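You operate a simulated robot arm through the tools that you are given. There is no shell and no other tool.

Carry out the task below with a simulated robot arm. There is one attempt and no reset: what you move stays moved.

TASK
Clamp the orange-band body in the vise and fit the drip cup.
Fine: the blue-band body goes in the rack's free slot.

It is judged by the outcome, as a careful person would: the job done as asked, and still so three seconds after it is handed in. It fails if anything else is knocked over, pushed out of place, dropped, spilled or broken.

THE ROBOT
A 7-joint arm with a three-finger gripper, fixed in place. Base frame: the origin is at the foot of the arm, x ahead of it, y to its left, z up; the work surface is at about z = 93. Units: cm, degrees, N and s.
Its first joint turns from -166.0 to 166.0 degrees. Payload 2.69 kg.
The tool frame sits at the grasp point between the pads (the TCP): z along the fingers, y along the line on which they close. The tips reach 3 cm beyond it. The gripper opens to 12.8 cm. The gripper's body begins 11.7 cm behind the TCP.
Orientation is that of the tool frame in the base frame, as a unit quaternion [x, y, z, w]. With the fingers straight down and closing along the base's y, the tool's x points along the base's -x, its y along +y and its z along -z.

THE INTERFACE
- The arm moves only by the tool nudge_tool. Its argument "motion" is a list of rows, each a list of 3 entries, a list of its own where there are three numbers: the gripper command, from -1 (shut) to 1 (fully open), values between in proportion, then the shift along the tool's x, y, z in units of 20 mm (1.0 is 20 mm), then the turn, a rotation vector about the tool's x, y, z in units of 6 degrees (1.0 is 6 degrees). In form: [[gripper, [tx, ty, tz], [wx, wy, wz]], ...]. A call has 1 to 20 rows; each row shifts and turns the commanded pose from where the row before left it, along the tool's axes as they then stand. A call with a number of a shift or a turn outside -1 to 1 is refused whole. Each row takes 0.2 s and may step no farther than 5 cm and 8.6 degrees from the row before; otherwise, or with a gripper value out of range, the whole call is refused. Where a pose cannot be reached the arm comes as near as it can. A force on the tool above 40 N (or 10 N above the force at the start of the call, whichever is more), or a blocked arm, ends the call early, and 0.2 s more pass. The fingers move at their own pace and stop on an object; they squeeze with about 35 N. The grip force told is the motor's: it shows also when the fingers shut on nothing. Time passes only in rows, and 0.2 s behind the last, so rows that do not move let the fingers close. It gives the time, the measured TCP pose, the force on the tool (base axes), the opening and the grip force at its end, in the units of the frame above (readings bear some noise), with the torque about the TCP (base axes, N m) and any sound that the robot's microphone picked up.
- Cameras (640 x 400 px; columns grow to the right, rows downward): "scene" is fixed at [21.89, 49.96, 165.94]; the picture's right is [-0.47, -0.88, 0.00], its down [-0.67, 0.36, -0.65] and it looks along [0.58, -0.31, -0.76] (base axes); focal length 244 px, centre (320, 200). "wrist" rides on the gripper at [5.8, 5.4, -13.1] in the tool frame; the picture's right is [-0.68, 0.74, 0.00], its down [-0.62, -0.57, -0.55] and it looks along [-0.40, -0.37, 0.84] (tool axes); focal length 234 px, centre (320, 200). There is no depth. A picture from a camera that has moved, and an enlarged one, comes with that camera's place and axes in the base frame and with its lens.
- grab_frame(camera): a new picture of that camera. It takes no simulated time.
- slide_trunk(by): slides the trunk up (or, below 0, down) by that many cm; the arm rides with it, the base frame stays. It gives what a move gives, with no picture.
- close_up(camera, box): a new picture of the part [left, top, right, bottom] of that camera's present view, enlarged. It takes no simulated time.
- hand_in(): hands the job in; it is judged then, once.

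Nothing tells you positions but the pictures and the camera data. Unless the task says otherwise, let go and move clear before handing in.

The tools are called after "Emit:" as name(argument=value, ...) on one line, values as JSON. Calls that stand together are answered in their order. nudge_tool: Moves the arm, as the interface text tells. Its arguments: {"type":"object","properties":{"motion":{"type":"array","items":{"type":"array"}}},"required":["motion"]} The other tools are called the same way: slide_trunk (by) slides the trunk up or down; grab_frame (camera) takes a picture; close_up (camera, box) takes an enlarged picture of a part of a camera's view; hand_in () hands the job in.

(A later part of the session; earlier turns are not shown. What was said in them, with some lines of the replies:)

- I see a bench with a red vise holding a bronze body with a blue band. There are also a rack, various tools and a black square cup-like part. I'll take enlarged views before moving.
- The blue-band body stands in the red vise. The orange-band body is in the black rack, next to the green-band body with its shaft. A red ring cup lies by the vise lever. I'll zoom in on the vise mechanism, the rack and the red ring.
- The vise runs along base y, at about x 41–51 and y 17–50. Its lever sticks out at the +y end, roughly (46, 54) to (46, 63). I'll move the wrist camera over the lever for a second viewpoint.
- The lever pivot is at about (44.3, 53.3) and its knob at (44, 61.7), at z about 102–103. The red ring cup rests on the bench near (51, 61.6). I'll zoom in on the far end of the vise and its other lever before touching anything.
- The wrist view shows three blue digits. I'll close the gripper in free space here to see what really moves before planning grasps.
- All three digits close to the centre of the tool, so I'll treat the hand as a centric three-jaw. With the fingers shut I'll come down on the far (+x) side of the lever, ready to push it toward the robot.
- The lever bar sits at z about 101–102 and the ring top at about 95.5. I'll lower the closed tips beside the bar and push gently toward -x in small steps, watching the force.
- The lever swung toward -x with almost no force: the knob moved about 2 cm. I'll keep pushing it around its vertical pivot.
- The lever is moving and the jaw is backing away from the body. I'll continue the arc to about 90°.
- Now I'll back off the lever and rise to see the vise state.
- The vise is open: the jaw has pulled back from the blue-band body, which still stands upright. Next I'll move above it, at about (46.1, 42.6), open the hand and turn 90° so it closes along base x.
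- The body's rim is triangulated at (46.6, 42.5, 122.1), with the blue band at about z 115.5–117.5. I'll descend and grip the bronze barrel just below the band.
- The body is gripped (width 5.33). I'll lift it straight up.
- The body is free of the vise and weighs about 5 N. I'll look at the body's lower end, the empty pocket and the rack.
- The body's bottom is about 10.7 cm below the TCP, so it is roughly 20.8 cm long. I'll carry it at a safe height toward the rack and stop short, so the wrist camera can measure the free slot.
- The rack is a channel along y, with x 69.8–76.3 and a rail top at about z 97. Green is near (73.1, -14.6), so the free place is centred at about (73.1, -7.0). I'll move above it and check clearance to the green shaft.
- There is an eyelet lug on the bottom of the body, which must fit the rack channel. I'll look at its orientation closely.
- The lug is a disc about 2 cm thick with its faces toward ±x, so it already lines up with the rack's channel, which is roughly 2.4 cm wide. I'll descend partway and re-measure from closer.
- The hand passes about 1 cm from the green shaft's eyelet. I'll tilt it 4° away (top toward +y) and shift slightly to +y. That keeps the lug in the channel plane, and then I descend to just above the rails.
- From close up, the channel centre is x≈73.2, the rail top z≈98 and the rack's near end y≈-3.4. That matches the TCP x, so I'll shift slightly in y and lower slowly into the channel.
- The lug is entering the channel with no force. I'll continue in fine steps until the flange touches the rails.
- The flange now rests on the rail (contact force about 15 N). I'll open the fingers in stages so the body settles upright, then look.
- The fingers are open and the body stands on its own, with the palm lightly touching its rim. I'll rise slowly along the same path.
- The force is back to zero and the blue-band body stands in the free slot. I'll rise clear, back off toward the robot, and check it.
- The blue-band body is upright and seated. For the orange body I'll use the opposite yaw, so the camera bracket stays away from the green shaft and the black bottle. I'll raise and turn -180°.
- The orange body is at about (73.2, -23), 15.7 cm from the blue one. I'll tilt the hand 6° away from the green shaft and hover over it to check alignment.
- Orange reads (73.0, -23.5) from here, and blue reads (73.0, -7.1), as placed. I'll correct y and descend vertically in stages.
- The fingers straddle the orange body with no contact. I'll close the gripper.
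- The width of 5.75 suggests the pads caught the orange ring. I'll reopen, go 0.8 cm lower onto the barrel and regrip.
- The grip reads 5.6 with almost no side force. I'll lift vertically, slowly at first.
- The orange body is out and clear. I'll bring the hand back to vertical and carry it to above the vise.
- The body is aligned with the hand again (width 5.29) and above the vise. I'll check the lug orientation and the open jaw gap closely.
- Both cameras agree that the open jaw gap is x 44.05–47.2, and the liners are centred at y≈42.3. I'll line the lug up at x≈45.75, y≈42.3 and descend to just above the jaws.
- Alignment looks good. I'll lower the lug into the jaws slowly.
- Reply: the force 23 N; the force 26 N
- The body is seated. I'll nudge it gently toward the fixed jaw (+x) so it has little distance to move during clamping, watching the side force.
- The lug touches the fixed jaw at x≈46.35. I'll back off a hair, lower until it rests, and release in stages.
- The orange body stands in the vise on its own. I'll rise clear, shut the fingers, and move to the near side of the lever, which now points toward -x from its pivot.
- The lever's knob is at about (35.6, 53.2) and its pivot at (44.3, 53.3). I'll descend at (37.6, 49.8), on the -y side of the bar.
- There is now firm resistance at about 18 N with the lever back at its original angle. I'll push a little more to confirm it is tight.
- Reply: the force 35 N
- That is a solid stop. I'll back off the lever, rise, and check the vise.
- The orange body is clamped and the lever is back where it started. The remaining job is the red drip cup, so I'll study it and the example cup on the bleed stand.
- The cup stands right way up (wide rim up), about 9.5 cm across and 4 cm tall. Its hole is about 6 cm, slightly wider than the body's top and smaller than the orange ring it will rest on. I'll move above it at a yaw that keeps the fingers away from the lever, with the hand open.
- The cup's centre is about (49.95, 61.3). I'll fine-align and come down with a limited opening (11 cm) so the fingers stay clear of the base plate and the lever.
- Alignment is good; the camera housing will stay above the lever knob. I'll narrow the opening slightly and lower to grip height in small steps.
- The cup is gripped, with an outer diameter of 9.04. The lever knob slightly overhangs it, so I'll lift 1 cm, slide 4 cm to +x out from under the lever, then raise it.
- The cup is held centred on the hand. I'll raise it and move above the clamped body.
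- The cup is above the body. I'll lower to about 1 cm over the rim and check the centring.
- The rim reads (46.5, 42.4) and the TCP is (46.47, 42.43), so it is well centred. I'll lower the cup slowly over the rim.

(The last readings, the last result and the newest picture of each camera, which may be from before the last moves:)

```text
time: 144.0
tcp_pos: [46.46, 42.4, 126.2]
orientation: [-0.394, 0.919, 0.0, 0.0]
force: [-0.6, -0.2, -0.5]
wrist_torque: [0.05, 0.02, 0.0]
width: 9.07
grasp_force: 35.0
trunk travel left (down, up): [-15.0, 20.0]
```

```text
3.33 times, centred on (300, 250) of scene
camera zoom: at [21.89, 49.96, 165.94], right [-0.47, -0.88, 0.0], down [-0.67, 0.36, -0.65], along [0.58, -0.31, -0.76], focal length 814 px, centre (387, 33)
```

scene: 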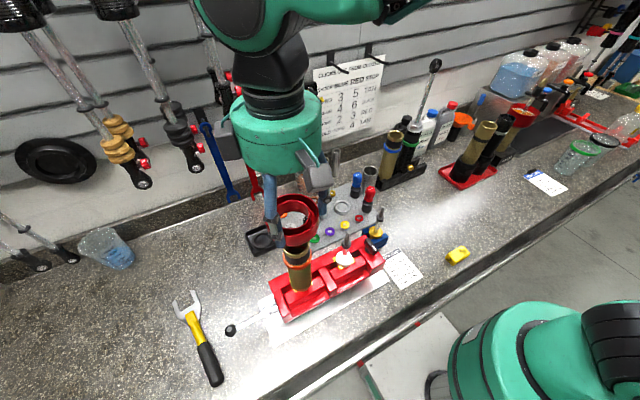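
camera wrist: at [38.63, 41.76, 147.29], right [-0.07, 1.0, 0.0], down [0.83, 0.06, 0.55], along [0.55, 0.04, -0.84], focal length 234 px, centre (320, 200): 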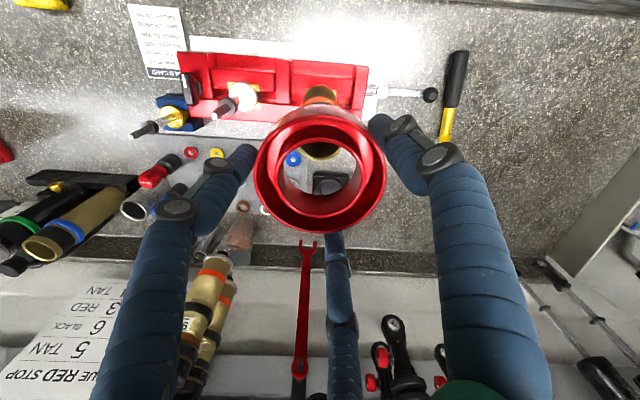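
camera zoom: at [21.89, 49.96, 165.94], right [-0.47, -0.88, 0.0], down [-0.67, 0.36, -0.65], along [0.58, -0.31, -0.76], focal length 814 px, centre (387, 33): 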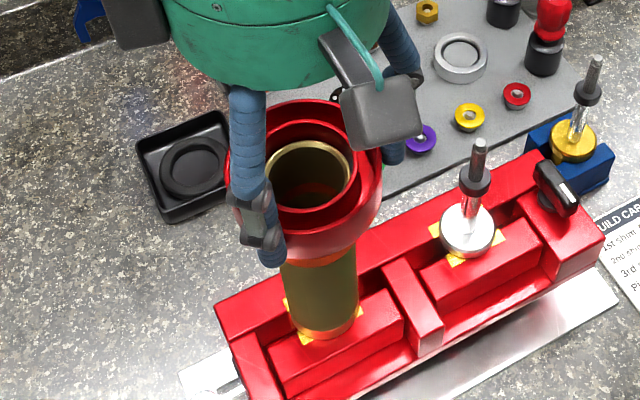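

The rim is concentric inside the hole. I'll continue down until the cup rests on the orange ring.

Emit:
nudge_tool(motion=[[-0.5, [0, 0, 0.2], [0, 0, 0]], [-0.5, [0, 0, 0.2], [0, 0, 0]], [-0.5, [0, 0, 0.2], [0, 0, 0]], [-0.5, [0, 0, 0.2], [0, 0, 0]], [-0.5, [0, 0, 0.2], [0, 0, 0]], [-0.5, [0, 0, 0.2], [0, 0, 0]], [-0.5, [0, 0, 0], [0, 0, 0]]])

Emit:
close_up(camera="wrist", box=[230, 80, 410, 250])

Emit:
close_up(camera="scene", box=[250, 190, 350, 310])

```text
time: 145.6
tcp_pos: [46.56, 42.21, 123.73]
orientation: [-0.395, 0.919, 0.0, 0.001]
force: [-0.4, 0.5, -1.5]
wrist_torque: [-0.01, -0.03, -0.02]
width: 9.05
grasp_force: 35.5
trunk travel left (down, up): [-15.0, 20.0]
```

```text
2.35 times, centred on (320, 165) of wrist
camera zoom: at [38.67, 41.75, 136.78], right [-0.07, 1.0, 0.0], down [0.83, 0.06, 0.55], along [0.55, 0.04, -0.84], focal length 551 px, centre (320, 282)
```

zoom: 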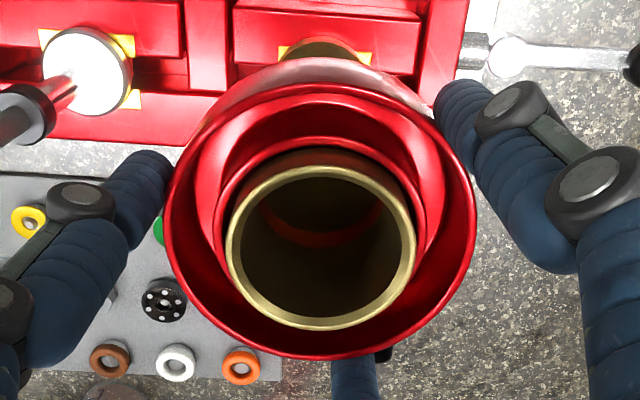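

```text
3.33 times, centred on (300, 250) of scene
camera zoom: at [21.89, 49.96, 165.94], right [-0.47, -0.88, 0.0], down [-0.67, 0.36, -0.65], along [0.58, -0.31, -0.76], focal length 814 px, centre (387, 33)
```

zoom: 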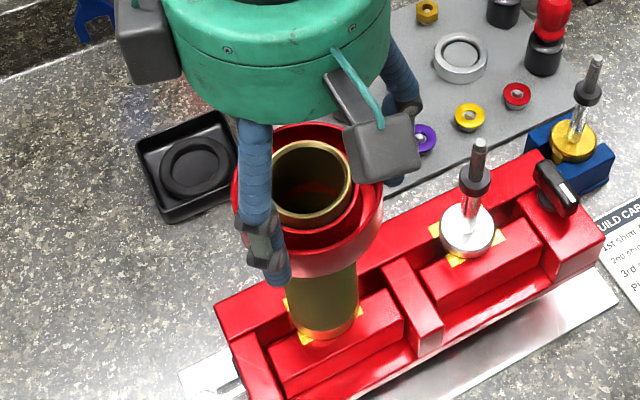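

Emit:
nudge_tool(motion=[[-0.5, [0, 0, 0.15], [0, 0, 0]], [-0.5, [0, 0, 0.15], [0, 0, 0]], [-0.5, [0, 0, 0.15], [0, 0, 0]], [-0.5, [0, 0, 0], [0, 0, 0]]])

Emit:
nudge_tool(motion=[[-0.5, [0, 0, 0.12], [0, 0, 0]], [-0.5, [0, 0, 0.12], [0, 0, 0]], [-0.5, [0, 0, 0], [0, 0, 0]]])

Emit:
nudge_tool(motion=[[-0.5, [0, 0, 0.12], [0, 0, 0]], [-0.5, [0, 0, 0], [0, 0, 0]]])

```text
time: 146.6
tcp_pos: [46.55, 42.33, 123.16]
orientation: [-0.395, 0.919, 0.0, 0.002]
force: [0.1, -0.2, 22.9]
wrist_torque: [-0.01, -0.01, -0.16]
width: 9.08
grasp_force: 34.9
trunk travel left (down, up): [-15.0, 20.0]
```

```text
time: 147.4
tcp_pos: [46.48, 42.23, 122.55]
orientation: [-0.395, 0.919, 0.0, 0.001]
force: [5.2, 2.3, 22.5]
wrist_torque: [0.07, -0.21, -0.08]
width: 9.06
grasp_force: 35.1
trunk travel left (down, up): [-15.0, 20.0]
```

```text
time: 148.0
tcp_pos: [46.58, 42.33, 122.07]
orientation: [-0.395, 0.919, 0.0, 0.002]
force: [4.8, 8.0, 22.6]
wrist_torque: [0.33, -0.17, -0.07]
width: 9.03
grasp_force: 35.6
trunk travel left (down, up): [-15.0, 20.0]
```

Contact came at TCP z≈123.2, and the fingers have slid slightly down the wall since. I'll check whether the cup is seated level.

Emit:
close_up(camera="wrist", box=[230, 80, 410, 250])

Emit:
close_up(camera="scene", box=[250, 190, 350, 310])

```text
2.35 times, centred on (320, 165) of wrist
camera zoom: at [38.63, 41.68, 135.21], right [-0.07, 1.0, 0.0], down [0.83, 0.06, 0.55], along [0.55, 0.04, -0.84], focal length 551 px, centre (320, 282)
```

zoom: 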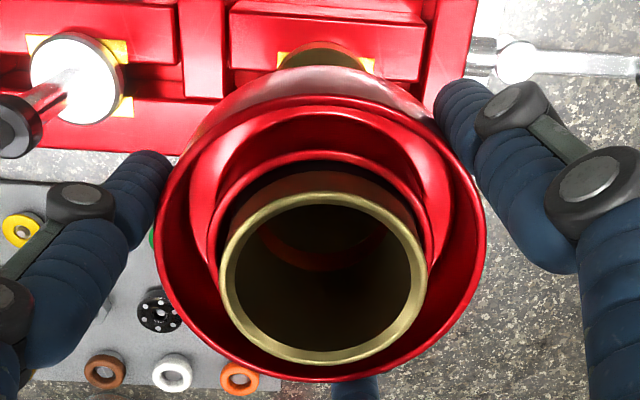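

```text
3.33 times, centred on (300, 250) of scene
camera zoom: at [21.89, 49.96, 165.94], right [-0.47, -0.88, 0.0], down [-0.67, 0.36, -0.65], along [0.58, -0.31, -0.76], focal length 814 px, centre (387, 33)
```

zoom: 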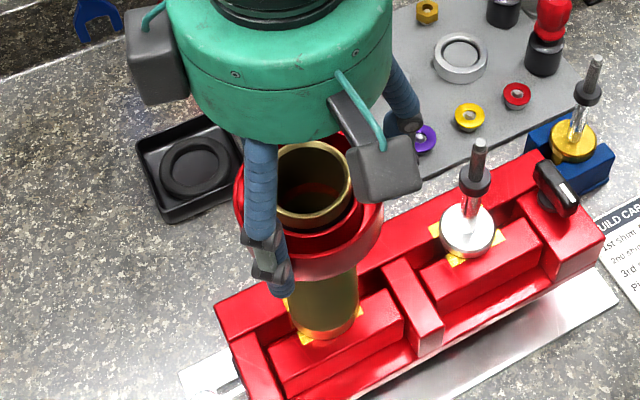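

The cup sits level around the body on the ring. I'll open the fingers gradually.

Emit:
nudge_tool(motion=[[0.38, [0, 0, 0], [0, 0, 0]], [0.42, [0, 0, 0], [0, 0, 0]], [0.46, [0, 0, 0], [0, 0, 0]], [0.55, [0, 0, 0], [0, 0, 0]], [0.65, [0, 0, 0], [0, 0, 0]], [0.75, [0, 0, 0], [0, 0, 0]], [0.75, [0, 0, 0], [0, 0, 0]]])

Emit:
close_up(camera="wrist", box=[230, 80, 410, 250])

Emit:
close_up(camera="scene", box=[250, 190, 350, 310])

```text
time: 149.6
tcp_pos: [46.6, 42.2, 122.13]
orientation: [-0.395, 0.919, 0.0, 0.0]
force: [0.1, -0.1, -0.1]
wrist_torque: [-0.03, 0.01, 0.03]
width: 11.19
grasp_force: 0.0
trunk travel left (down, up): [-15.0, 20.0]
```

```text
2.35 times, centred on (320, 165) of wrist
camera zoom: at [38.66, 41.67, 135.16], right [-0.07, 1.0, 0.0], down [0.83, 0.06, 0.55], along [0.55, 0.04, -0.84], focal length 551 px, centre (320, 282)
```

zoom: 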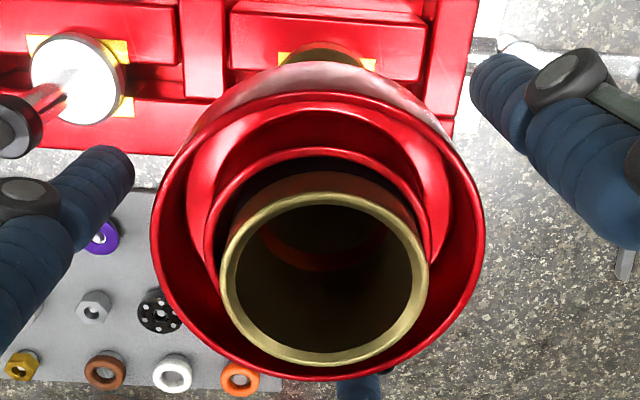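

```text
3.33 times, centred on (300, 250) of scene
camera zoom: at [21.89, 49.96, 165.94], right [-0.47, -0.88, 0.0], down [-0.67, 0.36, -0.65], along [0.58, -0.31, -0.76], focal length 814 px, centre (387, 33)
```

zoom: 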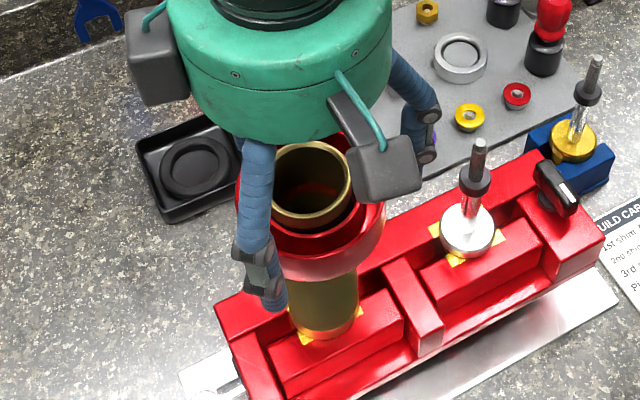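

The cup stays on. I'll rise straight up and away, then inspect everything.

Emit:
nudge_tool(motion=[[0.85, [0, 0, -0.4], [0, 0, 0]], [0.85, [0, 0, -0.6], [0, 0, 0]], [0.85, [0, 0, -1], [0, 0, 0]], [0.85, [0, 0, -1], [0, 0, 0]], [0.85, [0, 0, -1], [0, 0, 0]], [0.85, [0, 0, -1], [0, 0, 0]], [0.85, [0, 0, -1], [0, 0, 0]], [0.85, [0, 0, -1], [0, 0, 0]], [0.85, [0, 0, -1], [0, 0, 0]], [0.85, [0, 0, -1], [0, 0, 0]], [0.85, [-0.7, -0.7, 0], [0, 0, 0]], [0.85, [-0.7, -0.7, 0], [0, 0, 0]], [0.85, [-0.7, -0.7, 0], [0, 0, 0]], [0.85, [-0.7, -0.7, 0], [0, 0, 0]], [0.85, [-0.7, -0.7, 0], [0, 0, 0]], [0.85, [0, 0, 0], [0, 0, 0]]])

Emit:
grab_frame(camera="scene")

Emit:
close_up(camera="scene", box=[250, 210, 350, 310])

Emit:
grab_frame(camera="wrist")

Emit:
close_up(camera="scene", box=[360, 100, 460, 200])

```text
time: 153.0
tcp_pos: [56.19, 42.58, 140.08]
orientation: [-0.395, 0.919, 0.0, 0.0]
force: [0.4, -0.9, -0.1]
wrist_torque: [-0.02, 0.01, -0.01]
width: 11.82
grasp_force: 0.1
trunk travel left (down, up): [-15.0, 20.0]
```

```text
taken
```

scene: 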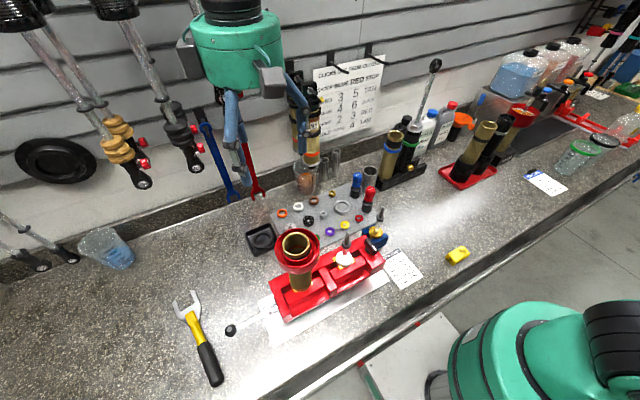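

```text
4.00 times, centred on (300, 260) of scene
camera zoom: at [21.89, 49.96, 165.94], right [-0.47, -0.88, 0.0], down [-0.67, 0.36, -0.65], along [0.58, -0.31, -0.76], focal length 977 px, centre (400, -40)
```

zoom: 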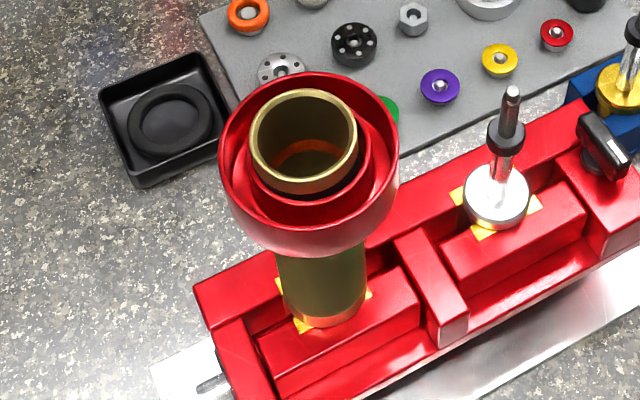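

```text
taken
camera wrist: at [48.46, 42.0, 153.07], right [-0.07, 1.0, 0.0], down [0.83, 0.06, 0.55], along [0.55, 0.04, -0.84], focal length 234 px, centre (320, 200)
```

wrist: 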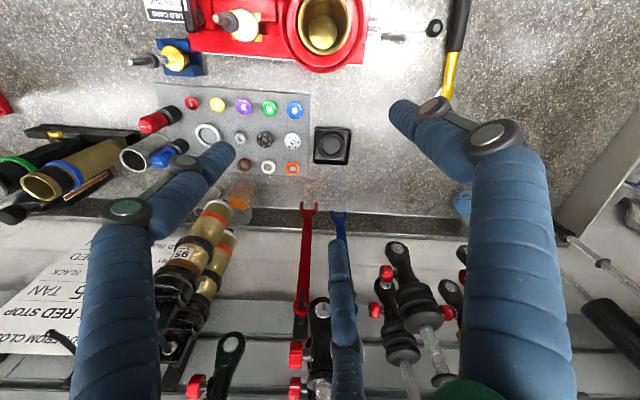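

```text
4.00 times, centred on (410, 150) of scene
camera zoom: at [21.89, 49.96, 165.94], right [-0.47, -0.88, 0.0], down [-0.67, 0.36, -0.65], along [0.58, -0.31, -0.76], focal length 977 px, centre (-40, 400)
```

zoom: 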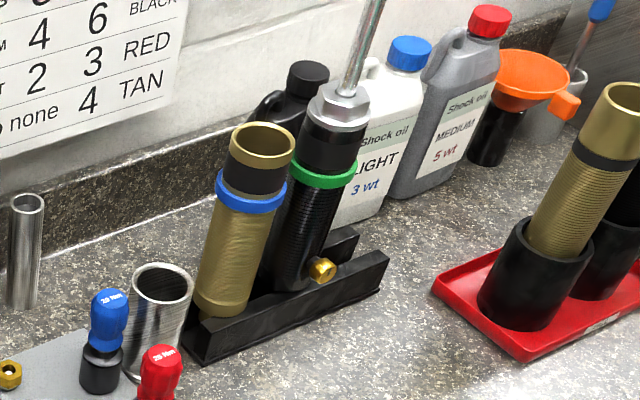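

Emit:
close_up(camera="wrist", box=[260, 0, 460, 110])

Emit:
close_up(camera="scene", box=[210, 220, 350, 340])

```text
3.20 times, centred on (360, 55) of wrist
camera zoom: at [48.46, 42.0, 153.07], right [-0.07, 1.0, 0.0], down [0.83, 0.06, 0.55], along [0.55, 0.04, -0.84], focal length 749 px, centre (192, 664)
```

zoom: 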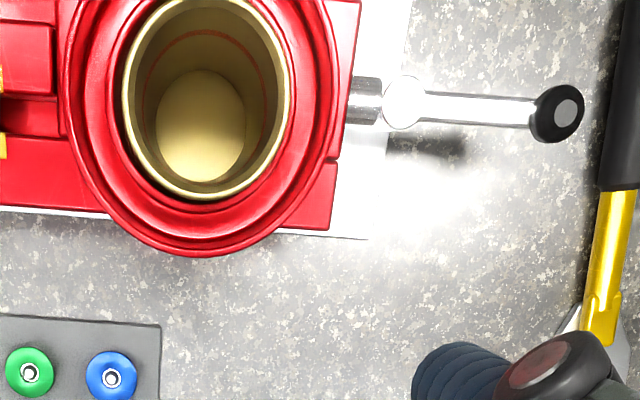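

```text
3.33 times, centred on (280, 280) of scene
camera zoom: at [21.89, 49.96, 165.94], right [-0.47, -0.88, 0.0], down [-0.67, 0.36, -0.65], along [0.58, -0.31, -0.76], focal length 814 px, centre (453, -67)
```

zoom: 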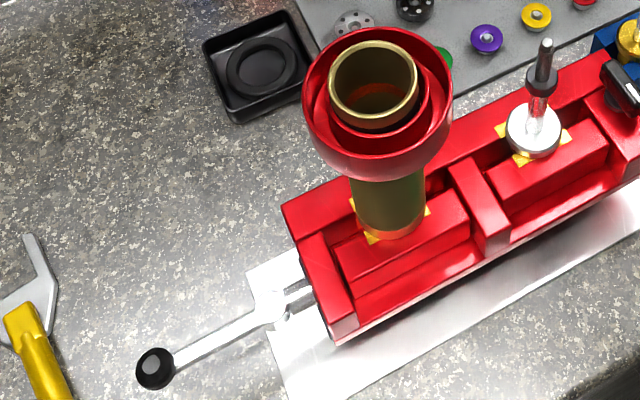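

The orange-band body is clamped with the lever closed, and the red drip cup sits level around its top. The blue-band body stands in the rack's free slot, and nothing else looks disturbed. The arm is clear, so I'm handing in.

Emit:
hand_in()

```text
The job is handed in.
```

The job is handed in. I don't have a verdict back, so this is what the last pictures and force readings showed:

- **Vise:** The orange-band body is clamped in the vise. The lever is back at its starting angle and took 34 N without moving further.
- **Drip cup:** I took the red ring that lay by the lever to be the drip cup, because the body on the bleed stand wears one like it. It sits level around the top of the orange-band body. It stopped firmly where I estimate the orange ring to be, though the cup hides that contact.
- **Rack:** The blue-band body stands upright in the rack's free slot, with its lug in the channel.
- **Surroundings:** The green-band body and everything else in view looked undisturbed. The gripper was open and the arm clear when I handed in.
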